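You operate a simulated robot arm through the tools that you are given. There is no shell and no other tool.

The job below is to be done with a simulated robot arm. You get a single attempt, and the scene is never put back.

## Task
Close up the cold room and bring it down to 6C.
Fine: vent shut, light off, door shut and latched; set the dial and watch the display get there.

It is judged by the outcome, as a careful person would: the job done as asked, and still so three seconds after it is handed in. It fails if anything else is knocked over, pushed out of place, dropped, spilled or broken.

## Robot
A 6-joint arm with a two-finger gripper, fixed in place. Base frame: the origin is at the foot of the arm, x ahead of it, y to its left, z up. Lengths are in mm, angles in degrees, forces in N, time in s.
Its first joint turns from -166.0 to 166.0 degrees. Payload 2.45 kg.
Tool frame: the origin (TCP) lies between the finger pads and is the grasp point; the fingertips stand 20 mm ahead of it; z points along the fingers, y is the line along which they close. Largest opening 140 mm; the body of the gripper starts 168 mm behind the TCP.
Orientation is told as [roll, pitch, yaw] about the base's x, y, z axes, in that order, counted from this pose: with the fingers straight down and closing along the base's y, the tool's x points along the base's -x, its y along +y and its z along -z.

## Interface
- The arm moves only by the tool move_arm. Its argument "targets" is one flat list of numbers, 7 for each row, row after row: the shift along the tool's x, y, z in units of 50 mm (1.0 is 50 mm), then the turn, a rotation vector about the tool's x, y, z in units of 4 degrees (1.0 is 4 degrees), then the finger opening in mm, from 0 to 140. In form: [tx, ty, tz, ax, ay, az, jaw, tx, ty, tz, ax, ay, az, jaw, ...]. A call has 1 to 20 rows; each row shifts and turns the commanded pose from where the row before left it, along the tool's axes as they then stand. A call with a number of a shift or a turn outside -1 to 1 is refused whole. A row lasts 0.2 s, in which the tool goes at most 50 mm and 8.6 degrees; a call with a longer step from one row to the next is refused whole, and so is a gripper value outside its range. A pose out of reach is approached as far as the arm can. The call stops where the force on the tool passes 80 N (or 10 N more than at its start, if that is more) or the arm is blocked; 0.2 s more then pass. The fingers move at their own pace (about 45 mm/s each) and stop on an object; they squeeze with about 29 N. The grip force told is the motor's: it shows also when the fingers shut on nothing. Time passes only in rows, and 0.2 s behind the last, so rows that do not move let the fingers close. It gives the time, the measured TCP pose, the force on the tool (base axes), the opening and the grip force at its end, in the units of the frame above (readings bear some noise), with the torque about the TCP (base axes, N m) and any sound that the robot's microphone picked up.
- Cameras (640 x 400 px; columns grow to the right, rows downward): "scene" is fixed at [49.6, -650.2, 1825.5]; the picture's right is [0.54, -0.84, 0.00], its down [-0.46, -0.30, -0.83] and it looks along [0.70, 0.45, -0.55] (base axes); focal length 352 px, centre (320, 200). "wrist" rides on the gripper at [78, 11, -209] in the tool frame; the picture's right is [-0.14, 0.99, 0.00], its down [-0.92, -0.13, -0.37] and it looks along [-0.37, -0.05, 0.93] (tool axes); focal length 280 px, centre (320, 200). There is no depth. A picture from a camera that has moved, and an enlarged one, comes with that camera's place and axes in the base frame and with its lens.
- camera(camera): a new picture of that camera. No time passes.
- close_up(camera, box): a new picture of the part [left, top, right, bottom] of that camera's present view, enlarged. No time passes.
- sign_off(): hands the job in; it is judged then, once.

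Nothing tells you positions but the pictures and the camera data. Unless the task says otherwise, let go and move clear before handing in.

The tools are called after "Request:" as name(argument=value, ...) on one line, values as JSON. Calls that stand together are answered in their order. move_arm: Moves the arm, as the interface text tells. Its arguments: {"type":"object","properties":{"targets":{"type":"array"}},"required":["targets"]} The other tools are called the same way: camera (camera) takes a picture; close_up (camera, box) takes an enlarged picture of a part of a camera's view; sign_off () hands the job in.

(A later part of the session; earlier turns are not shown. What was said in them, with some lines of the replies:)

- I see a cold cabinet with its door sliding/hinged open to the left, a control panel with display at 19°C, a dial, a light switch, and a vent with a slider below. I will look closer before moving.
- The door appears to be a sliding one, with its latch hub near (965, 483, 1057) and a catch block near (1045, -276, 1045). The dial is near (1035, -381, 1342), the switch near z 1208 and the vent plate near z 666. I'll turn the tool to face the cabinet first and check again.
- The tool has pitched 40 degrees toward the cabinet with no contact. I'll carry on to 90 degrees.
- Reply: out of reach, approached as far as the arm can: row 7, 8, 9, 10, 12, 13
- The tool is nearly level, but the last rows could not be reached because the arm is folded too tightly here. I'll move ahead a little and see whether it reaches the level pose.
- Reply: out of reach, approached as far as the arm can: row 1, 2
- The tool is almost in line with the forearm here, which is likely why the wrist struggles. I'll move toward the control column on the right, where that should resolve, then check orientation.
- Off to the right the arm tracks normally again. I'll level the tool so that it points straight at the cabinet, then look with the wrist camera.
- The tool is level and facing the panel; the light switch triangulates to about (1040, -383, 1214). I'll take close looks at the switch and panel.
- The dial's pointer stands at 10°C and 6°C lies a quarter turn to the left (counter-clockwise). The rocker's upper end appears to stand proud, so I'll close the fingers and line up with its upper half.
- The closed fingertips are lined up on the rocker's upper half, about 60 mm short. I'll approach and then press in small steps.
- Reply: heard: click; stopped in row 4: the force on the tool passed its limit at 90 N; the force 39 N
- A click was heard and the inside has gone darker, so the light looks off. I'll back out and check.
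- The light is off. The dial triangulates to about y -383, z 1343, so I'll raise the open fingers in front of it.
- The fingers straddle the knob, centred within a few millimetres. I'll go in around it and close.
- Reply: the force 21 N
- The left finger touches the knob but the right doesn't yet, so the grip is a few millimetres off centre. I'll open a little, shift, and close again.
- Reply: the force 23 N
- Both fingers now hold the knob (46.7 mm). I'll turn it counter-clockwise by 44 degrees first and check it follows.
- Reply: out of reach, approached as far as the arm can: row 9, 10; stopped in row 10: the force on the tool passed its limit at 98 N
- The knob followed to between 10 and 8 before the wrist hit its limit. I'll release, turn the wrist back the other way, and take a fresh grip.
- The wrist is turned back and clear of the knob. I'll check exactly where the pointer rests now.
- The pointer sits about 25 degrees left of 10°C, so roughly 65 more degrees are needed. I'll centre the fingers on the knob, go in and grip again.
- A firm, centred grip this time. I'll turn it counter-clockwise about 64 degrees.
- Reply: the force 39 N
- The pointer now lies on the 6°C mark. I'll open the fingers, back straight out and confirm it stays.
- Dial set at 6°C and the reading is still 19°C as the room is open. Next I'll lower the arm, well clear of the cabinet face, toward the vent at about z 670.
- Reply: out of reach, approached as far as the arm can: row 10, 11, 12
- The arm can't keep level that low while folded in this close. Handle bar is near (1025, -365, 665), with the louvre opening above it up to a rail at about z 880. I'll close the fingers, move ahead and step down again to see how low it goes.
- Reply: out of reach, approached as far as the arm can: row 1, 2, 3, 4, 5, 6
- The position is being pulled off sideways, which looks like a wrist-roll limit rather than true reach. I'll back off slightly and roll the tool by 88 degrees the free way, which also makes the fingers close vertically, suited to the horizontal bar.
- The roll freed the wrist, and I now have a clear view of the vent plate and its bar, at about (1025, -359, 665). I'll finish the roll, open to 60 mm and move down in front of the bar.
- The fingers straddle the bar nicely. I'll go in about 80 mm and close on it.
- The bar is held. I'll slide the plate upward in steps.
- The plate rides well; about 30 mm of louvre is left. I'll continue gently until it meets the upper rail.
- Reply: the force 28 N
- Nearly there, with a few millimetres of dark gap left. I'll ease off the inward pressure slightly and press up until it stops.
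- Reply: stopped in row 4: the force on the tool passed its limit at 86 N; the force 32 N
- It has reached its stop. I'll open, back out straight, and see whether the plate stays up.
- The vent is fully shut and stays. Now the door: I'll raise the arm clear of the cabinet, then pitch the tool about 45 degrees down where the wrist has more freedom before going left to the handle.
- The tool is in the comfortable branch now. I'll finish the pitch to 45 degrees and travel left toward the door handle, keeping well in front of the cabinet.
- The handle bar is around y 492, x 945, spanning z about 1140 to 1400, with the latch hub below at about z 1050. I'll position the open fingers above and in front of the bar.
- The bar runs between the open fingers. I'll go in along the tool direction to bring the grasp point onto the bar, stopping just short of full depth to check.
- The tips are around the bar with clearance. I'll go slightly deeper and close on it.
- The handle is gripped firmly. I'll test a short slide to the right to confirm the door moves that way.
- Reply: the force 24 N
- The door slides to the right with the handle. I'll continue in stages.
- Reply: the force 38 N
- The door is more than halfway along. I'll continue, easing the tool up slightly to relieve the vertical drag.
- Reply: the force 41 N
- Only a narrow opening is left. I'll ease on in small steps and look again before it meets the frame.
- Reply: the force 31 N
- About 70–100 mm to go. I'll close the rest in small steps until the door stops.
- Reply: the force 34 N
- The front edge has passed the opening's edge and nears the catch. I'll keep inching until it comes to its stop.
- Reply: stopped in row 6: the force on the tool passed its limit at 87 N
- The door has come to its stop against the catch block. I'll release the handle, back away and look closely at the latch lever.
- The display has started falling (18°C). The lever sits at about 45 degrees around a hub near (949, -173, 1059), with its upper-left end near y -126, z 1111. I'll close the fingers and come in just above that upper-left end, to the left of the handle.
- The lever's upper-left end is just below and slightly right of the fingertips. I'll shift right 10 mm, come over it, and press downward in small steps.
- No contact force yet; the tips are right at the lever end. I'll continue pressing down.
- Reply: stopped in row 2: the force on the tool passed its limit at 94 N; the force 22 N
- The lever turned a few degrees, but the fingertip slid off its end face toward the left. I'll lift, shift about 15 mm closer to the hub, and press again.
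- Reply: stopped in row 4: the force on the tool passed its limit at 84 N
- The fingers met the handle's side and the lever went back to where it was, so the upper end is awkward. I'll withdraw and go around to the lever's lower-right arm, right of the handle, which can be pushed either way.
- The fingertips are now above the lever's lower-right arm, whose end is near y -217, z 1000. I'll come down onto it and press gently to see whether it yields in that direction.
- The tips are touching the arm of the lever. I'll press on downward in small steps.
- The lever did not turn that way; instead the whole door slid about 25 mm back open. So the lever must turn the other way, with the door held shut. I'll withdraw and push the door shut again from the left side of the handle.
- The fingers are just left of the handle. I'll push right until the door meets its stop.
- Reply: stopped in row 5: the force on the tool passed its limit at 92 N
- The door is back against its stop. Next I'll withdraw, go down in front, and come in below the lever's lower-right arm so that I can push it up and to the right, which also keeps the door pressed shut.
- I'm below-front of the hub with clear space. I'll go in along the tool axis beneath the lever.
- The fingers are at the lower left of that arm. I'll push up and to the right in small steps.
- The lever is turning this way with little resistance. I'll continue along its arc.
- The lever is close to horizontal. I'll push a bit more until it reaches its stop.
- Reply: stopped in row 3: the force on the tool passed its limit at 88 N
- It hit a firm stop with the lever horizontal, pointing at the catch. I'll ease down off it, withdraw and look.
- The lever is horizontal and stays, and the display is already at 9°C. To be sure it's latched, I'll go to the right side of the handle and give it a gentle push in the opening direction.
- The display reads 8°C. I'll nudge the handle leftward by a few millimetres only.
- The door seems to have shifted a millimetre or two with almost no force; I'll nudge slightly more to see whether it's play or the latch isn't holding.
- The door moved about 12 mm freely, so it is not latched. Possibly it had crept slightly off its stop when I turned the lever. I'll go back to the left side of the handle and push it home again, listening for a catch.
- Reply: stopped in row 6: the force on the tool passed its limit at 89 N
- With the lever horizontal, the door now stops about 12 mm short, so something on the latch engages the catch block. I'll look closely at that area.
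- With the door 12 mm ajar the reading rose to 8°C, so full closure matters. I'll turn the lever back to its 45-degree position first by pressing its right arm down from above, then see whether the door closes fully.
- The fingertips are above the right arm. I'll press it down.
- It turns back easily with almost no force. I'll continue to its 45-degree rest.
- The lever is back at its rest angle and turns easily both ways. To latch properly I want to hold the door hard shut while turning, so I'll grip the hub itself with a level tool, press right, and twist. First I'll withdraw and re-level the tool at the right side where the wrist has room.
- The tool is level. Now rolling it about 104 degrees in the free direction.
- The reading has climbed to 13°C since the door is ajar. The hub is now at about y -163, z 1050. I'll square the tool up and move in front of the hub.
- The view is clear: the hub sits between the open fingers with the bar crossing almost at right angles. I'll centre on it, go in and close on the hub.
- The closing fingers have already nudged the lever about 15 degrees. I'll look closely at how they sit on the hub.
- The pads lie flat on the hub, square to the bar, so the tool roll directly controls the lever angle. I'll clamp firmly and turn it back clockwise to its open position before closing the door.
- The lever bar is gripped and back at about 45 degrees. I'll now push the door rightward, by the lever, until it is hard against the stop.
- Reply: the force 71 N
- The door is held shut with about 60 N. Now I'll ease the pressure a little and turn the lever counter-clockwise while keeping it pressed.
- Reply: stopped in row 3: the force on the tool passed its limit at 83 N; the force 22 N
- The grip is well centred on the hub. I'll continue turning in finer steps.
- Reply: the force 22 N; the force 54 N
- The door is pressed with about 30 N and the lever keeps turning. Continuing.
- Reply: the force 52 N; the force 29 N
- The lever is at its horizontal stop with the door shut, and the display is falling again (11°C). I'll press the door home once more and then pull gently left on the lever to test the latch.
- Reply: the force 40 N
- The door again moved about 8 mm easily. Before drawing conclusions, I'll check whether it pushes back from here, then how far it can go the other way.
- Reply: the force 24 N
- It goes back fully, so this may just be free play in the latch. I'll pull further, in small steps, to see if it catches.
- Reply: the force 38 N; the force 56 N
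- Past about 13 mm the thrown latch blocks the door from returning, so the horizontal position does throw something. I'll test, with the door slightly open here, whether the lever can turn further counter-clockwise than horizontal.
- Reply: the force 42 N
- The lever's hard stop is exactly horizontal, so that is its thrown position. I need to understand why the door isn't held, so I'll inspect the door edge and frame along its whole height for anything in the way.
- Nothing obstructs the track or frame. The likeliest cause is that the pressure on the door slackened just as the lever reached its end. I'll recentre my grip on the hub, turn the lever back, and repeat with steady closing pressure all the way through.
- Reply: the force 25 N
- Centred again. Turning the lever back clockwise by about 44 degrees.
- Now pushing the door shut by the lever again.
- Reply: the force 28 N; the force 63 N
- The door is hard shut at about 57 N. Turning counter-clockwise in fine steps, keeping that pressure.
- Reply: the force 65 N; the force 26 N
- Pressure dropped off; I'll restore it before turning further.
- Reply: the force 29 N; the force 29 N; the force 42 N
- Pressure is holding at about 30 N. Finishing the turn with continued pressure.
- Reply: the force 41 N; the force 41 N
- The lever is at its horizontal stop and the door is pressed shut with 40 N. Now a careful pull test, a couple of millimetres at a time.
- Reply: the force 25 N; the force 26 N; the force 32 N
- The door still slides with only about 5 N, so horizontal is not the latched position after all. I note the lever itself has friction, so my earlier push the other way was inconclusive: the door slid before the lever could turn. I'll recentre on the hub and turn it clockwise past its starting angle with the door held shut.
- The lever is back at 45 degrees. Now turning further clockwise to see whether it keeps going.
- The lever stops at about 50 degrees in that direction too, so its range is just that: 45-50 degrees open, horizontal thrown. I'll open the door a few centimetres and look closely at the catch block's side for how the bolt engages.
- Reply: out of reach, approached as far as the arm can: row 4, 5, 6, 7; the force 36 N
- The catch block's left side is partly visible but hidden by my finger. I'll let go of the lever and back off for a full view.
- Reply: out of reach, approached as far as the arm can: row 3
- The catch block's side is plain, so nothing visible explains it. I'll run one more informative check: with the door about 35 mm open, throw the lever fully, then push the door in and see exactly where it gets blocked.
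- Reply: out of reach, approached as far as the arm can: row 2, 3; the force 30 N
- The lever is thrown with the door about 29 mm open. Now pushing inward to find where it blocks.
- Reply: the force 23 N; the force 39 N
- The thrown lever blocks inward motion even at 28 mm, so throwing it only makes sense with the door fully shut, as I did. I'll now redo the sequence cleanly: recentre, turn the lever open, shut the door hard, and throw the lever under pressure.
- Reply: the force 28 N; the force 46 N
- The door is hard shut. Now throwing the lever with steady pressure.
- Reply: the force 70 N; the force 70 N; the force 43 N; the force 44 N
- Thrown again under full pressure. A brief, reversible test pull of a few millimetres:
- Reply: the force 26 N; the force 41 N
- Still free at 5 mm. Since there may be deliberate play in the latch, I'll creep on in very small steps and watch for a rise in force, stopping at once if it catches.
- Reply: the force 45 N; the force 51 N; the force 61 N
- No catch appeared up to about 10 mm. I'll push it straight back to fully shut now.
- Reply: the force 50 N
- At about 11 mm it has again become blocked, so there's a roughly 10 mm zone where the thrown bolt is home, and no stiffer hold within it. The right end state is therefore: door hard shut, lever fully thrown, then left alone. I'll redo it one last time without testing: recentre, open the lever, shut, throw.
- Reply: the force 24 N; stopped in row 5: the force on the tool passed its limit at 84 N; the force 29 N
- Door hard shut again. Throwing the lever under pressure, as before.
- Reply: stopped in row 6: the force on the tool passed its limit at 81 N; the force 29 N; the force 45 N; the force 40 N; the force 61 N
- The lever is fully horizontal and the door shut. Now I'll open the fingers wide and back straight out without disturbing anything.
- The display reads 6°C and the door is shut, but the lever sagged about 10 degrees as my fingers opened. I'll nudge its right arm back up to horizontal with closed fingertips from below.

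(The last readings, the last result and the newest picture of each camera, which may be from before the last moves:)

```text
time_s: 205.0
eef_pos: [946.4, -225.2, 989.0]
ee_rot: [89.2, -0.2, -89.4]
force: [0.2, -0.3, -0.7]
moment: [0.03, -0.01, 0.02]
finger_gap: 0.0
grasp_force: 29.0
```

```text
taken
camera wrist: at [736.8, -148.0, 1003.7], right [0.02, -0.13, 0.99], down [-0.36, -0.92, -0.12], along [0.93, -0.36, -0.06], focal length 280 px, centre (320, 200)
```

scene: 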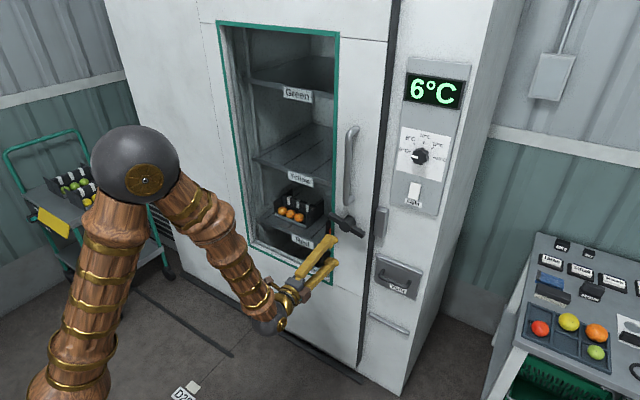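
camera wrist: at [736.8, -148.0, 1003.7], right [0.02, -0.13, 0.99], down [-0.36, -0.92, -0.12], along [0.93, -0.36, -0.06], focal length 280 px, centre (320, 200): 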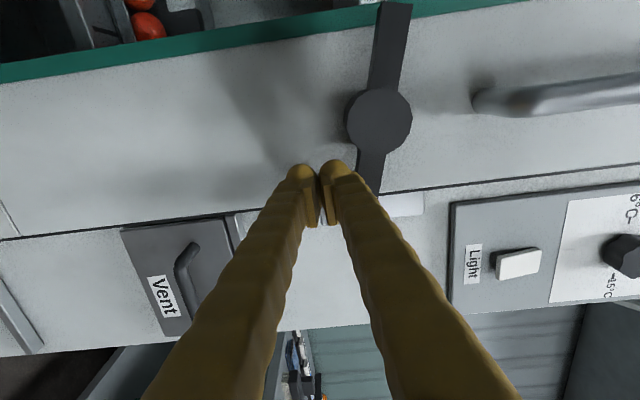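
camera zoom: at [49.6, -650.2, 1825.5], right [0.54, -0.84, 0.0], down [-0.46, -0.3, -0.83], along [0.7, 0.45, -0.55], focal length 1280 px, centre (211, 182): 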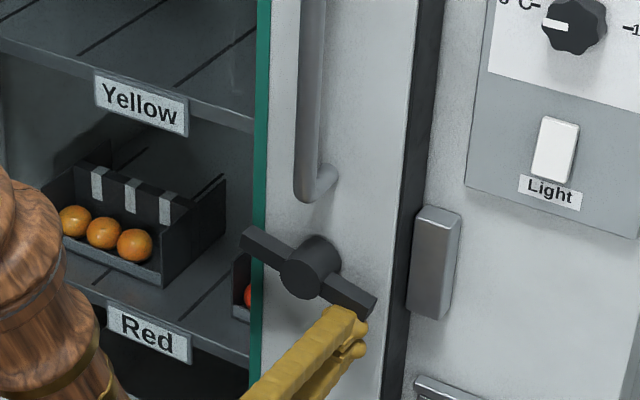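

Fingertips are right below the arm. Lifting in small steps.

Request:
move_arm(targets=[0, 0.1, 0, 0, 0, 0, 0, 0, 0.1, 0, 0, 0, 0, 0, 0, 0.08, 0, 0, 0, 0, 0, 0, 0.08, 0, 0, 0, 0, 0, 0, 0.06, 0, 0, 0, 0, 0])

Request:
close_up(camera="scene", box=[290, 150, 410, 260])

```text
time_s: 206.2
eef_pos: [944.2, -223.8, 1007.8]
ee_rot: [89.0, -0.1, -89.6]
force: [-0.4, 3.1, -19.2]
moment: [0.08, 0.19, 0.05]
finger_gap: 0.0
grasp_force: 29.3
```

```text
3.64 times, centred on (350, 205) of scene
camera zoom: at [49.6, -650.2, 1825.5], right [0.54, -0.84, 0.0], down [-0.46, -0.3, -0.83], along [0.7, 0.45, -0.55], focal length 1280 px, centre (211, 182)
```

zoom: 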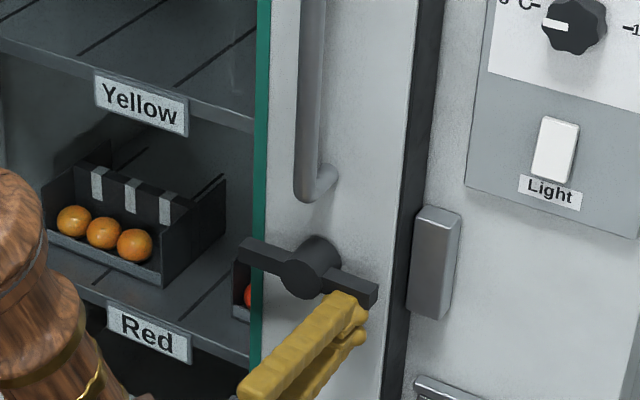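

Almost horizontal; a little more to seat it at its stop.

Request:
move_arm(targets=[0, 0.05, 0, 0, 0, 0, 0, 0, 0.05, 0, 0, 0, 0, 0])

Request:
close_up(camera="scene", box=[290, 150, 410, 260])

```text
time_s: 206.8
eef_pos: [945.2, -224.3, 1009.4]
ee_rot: [88.7, -0.1, -89.5]
force: [7.7, 4.2, -70.6]
moment: [-0.26, 0.98, 0.07]
finger_gap: 0.1
grasp_force: 29.2
```

```text
3.64 times, centred on (350, 205) of scene
camera zoom: at [49.6, -650.2, 1825.5], right [0.54, -0.84, 0.0], down [-0.46, -0.3, -0.83], along [0.7, 0.45, -0.55], focal length 1280 px, centre (211, 182)
```

zoom: 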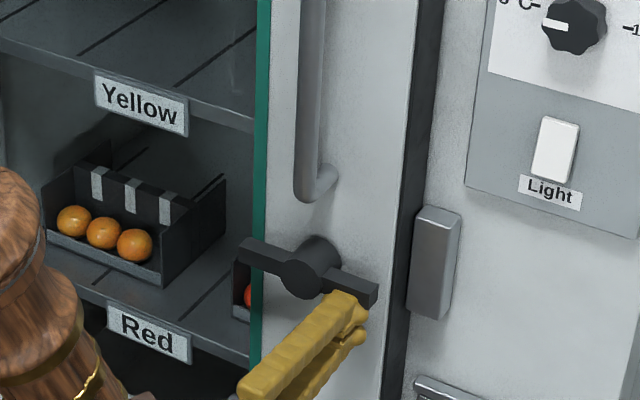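

The lever is firmly at its horizontal stop. I'll lower straight down off it and withdraw.

Request:
move_arm(targets=[0, -0.15, 0, 0, 0, 0, 0, 0, -0.3, 0, 0, 0, 0, 0, 0, 0, -0.6, 0, 0, 0, 0, 0, 0, -1, 0, 0, 0, 0, 0, 0, -1, 0, 0, 0, 0, 0, 0, -0.6, 0, 0, 0, 0, 0, 0, 0, 0, 0, 0, 0])

Request:
camera(camera="scene")

Request:
close_up(camera="scene", box=[290, 150, 410, 260])

Request:
camera(camera="wrist")

```text
time_s: 208.4
eef_pos: [785.9, -225.1, 993.2]
ee_rot: [89.1, -0.2, -89.6]
force: [-0.1, 0.1, -0.9]
moment: [-0.02, 0.0, -0.01]
finger_gap: 0.0
grasp_force: 29.0
```

```text
taken
```

scene: 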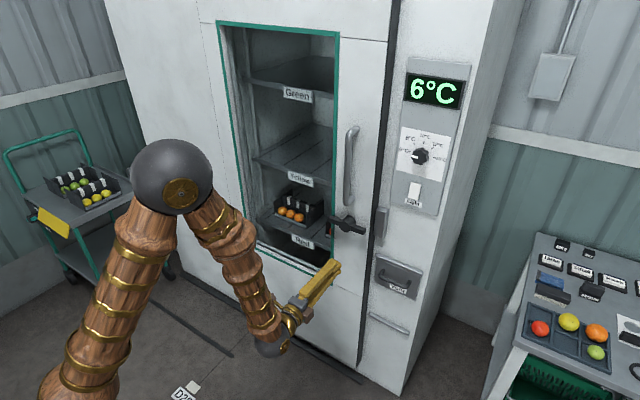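

```text
3.64 times, centred on (350, 205) of scene
camera zoom: at [49.6, -650.2, 1825.5], right [0.54, -0.84, 0.0], down [-0.46, -0.3, -0.83], along [0.7, 0.45, -0.55], focal length 1280 px, centre (211, 182)
```

zoom: 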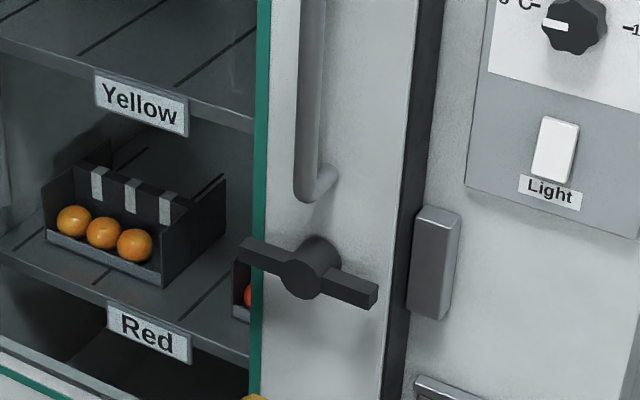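

```text
taken
camera wrist: at [576.2, -149.5, 1008.5], right [0.02, -0.13, 0.99], down [-0.36, -0.92, -0.12], along [0.93, -0.36, -0.06], focal length 280 px, centre (320, 200)
```

wrist: 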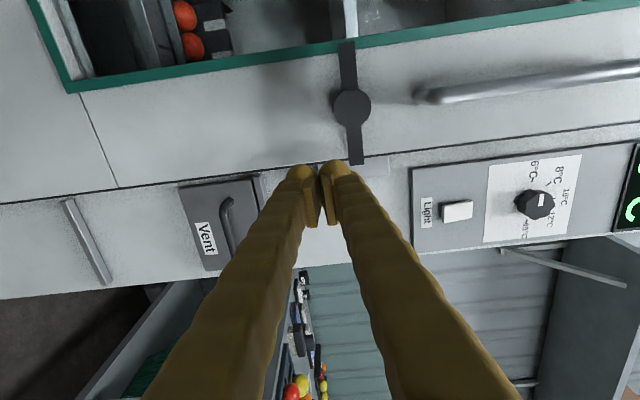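

Everything now reads as it should: 6°C, dial on 6, light off, vent up, door shut, lever horizontal. Before finishing I'll check the door's bottom and top right edges, and the seating against the catch, at high magnification.

Request:
close_up(camera="scene", box=[335, 330, 395, 395])

Request:
close_up(camera="scene", box=[355, 190, 405, 245])

Request:
close_up(camera="scene", box=[360, 50, 470, 210])

Request:
close_up(camera="scene", box=[120, 150, 260, 330])

Request:
close_up(camera="wrist", box=[260, 60, 440, 220])

```text
6.15 times, centred on (365, 362) of scene
camera zoom: at [49.6, -650.2, 1825.5], right [0.54, -0.84, 0.0], down [-0.46, -0.3, -0.83], along [0.7, 0.45, -0.55], focal length 2165 px, centre (43, -800)
```

zoom: 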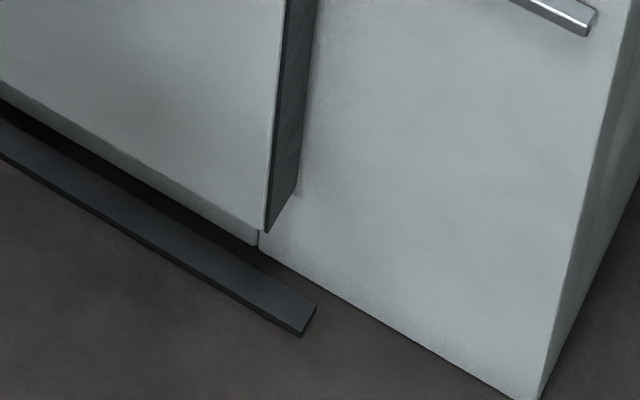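

```text
7.27 times, centred on (380, 218) of scene
camera zoom: at [49.6, -650.2, 1825.5], right [0.54, -0.84, 0.0], down [-0.46, -0.3, -0.83], along [0.7, 0.45, -0.55], focal length 2559 px, centre (-116, 73)
```

zoom: 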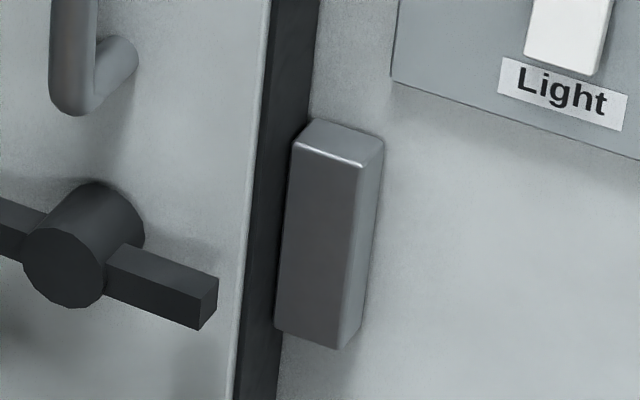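

```text
2.50 times, centred on (415, 130) of scene
camera zoom: at [49.6, -650.2, 1825.5], right [0.54, -0.84, 0.0], down [-0.46, -0.3, -0.83], along [0.7, 0.45, -0.55], focal length 880 px, centre (82, 375)
```

zoom: 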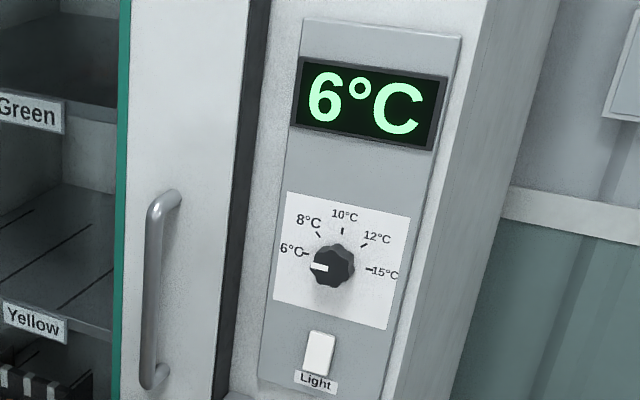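

```text
2.22 times, centred on (190, 240) of scene
camera zoom: at [49.6, -650.2, 1825.5], right [0.54, -0.84, 0.0], down [-0.46, -0.3, -0.83], along [0.7, 0.45, -0.55], focal length 782 px, centre (609, 111)
```

zoom: 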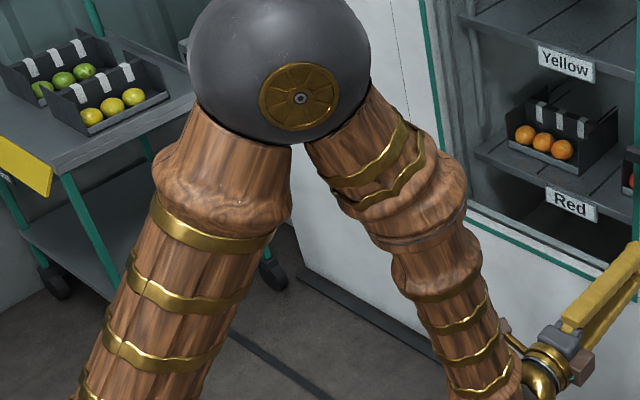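

```text
2.50 times, centred on (350, 140) of wrist
camera zoom: at [576.2, -149.5, 1008.5], right [0.02, -0.13, 0.99], down [-0.36, -0.92, -0.12], along [0.93, -0.36, -0.06], focal length 701 px, centre (245, 350)
```

zoom: 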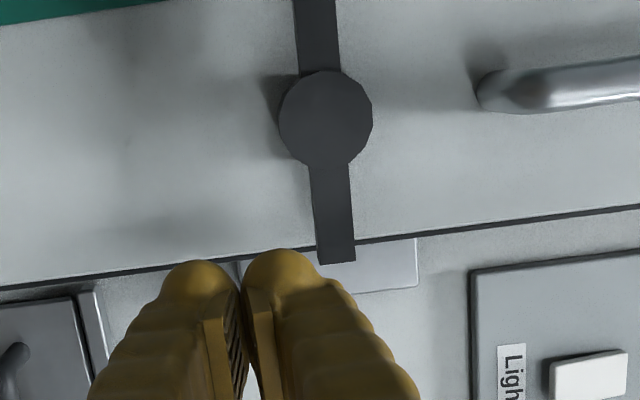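

All edges look clean: the door sits against the catch and the lever points straight at it. I'll back further away, wait a few seconds and confirm nothing drifts.

Request:
move_arm(targets=[0, 0, -0.8, 0, 0, 0, 20, 0, 0, -0.8, 0, 0, 0, 20, 0, 0, 0, 0, 0, 0, 20, 0, 0, 0, 0, 0, 0, 20, 0, 0, 0, 0, 0, 0, 20, 0, 0, 0, 0, 0, 0, 20, 0, 0, 0, 0, 0, 0, 20, 0, 0, 0, 0, 0, 0, 20, 0, 0, 0, 0, 0, 0, 20, 0, 0, 0, 0, 0, 0, 20, 0, 0, 0, 0, 0, 0, 20, 0, 0, 0, 0, 0, 0, 20, 0, 0, 0, 0, 0, 0, 20, 0, 0, 0, 0, 0, 0, 20, 0, 0, 0, 0, 0, 0, 20, 0, 0, 0, 0, 0, 0, 20, 0, 0, 0, 0, 0, 0, 20, 0, 0, 0, 0, 0, 0, 20, 0, 0, 0, 0, 0, 0, 20, 0, 0, 0, 0, 0, 0, 20])

Request:
camera(camera="scene")

Request:
close_up(camera="scene", box=[290, 50, 470, 310])

```text
time_s: 212.6
eef_pos: [736.3, -246.7, 1000.0]
ee_rot: [89.1, -0.2, -89.6]
force: [0.0, -0.3, -0.3]
moment: [0.0, -0.02, -0.01]
finger_gap: 19.7
grasp_force: 0.0
out of reach, approached as far as the arm can: row 1, 2
```

```text
taken
```

scene: 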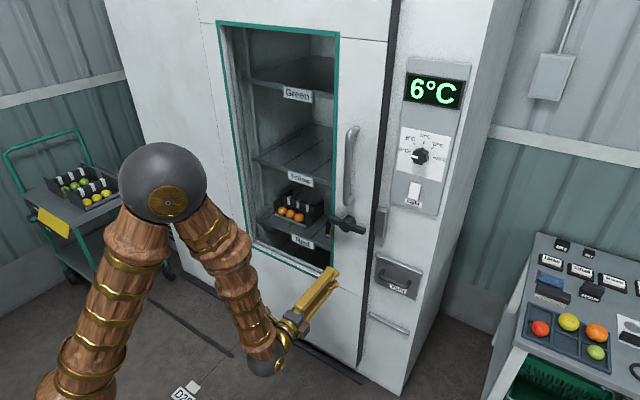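

```text
1.54 times, centred on (380, 180) of scene
camera zoom: at [49.6, -650.2, 1825.5], right [0.54, -0.84, 0.0], down [-0.46, -0.3, -0.83], along [0.7, 0.45, -0.55], focal length 541 px, centre (228, 231)
```

zoom: 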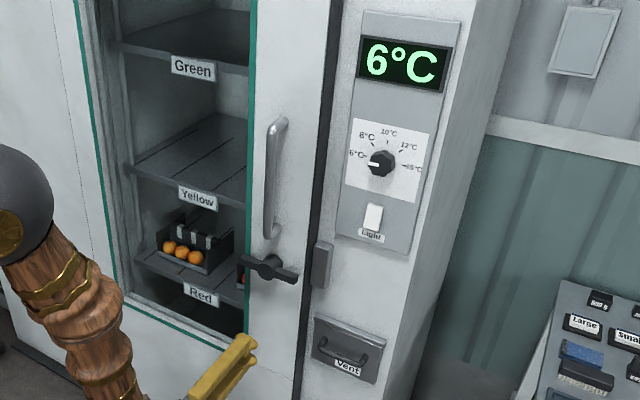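

The display is steady at 6°C. The dial is on 6, the light is off, the vent is shut, the door is fully closed with its lever thrown, and the arm is clear. I'm handing in.

One thing I could not confirm: in earlier test pulls the thrown lever gave no firm hold over about the first 10 mm. It does refuse to let the door close once it is open further than that.

Request:
sign_off()

```text
The job is handed in.
```

I closed up the cold room and the display reads 6°C, but I couldn't confirm that the latch actually holds the door.

- **Vent:** the plate is slid up to its stop, so the louvre is fully covered.
- **Light:** off; I heard the switch click and the inside went dark.
- **Dial and display:** the dial is set to 6°C. The display came down from 19°C and was still at 6°C about ten seconds after it first got there.
- **Door:** slid fully shut against the catch.
- **Latch:** the lever is turned to horizontal, where it stops firmly.

**Latch hold:** whenever I pulled on the door with the lever thrown, it slid open with only about 5 N and nothing caught. Past about 10 mm open, the thrown lever stopped the door from closing again until I turned it back. I tried this several times, including throwing the lever while pressing the door hard shut. After the last throw I left the door untouched, so that final closing is untested.

I saw nothing knocked over or moved out of place. The arm has let go and is clear of the cabinet.
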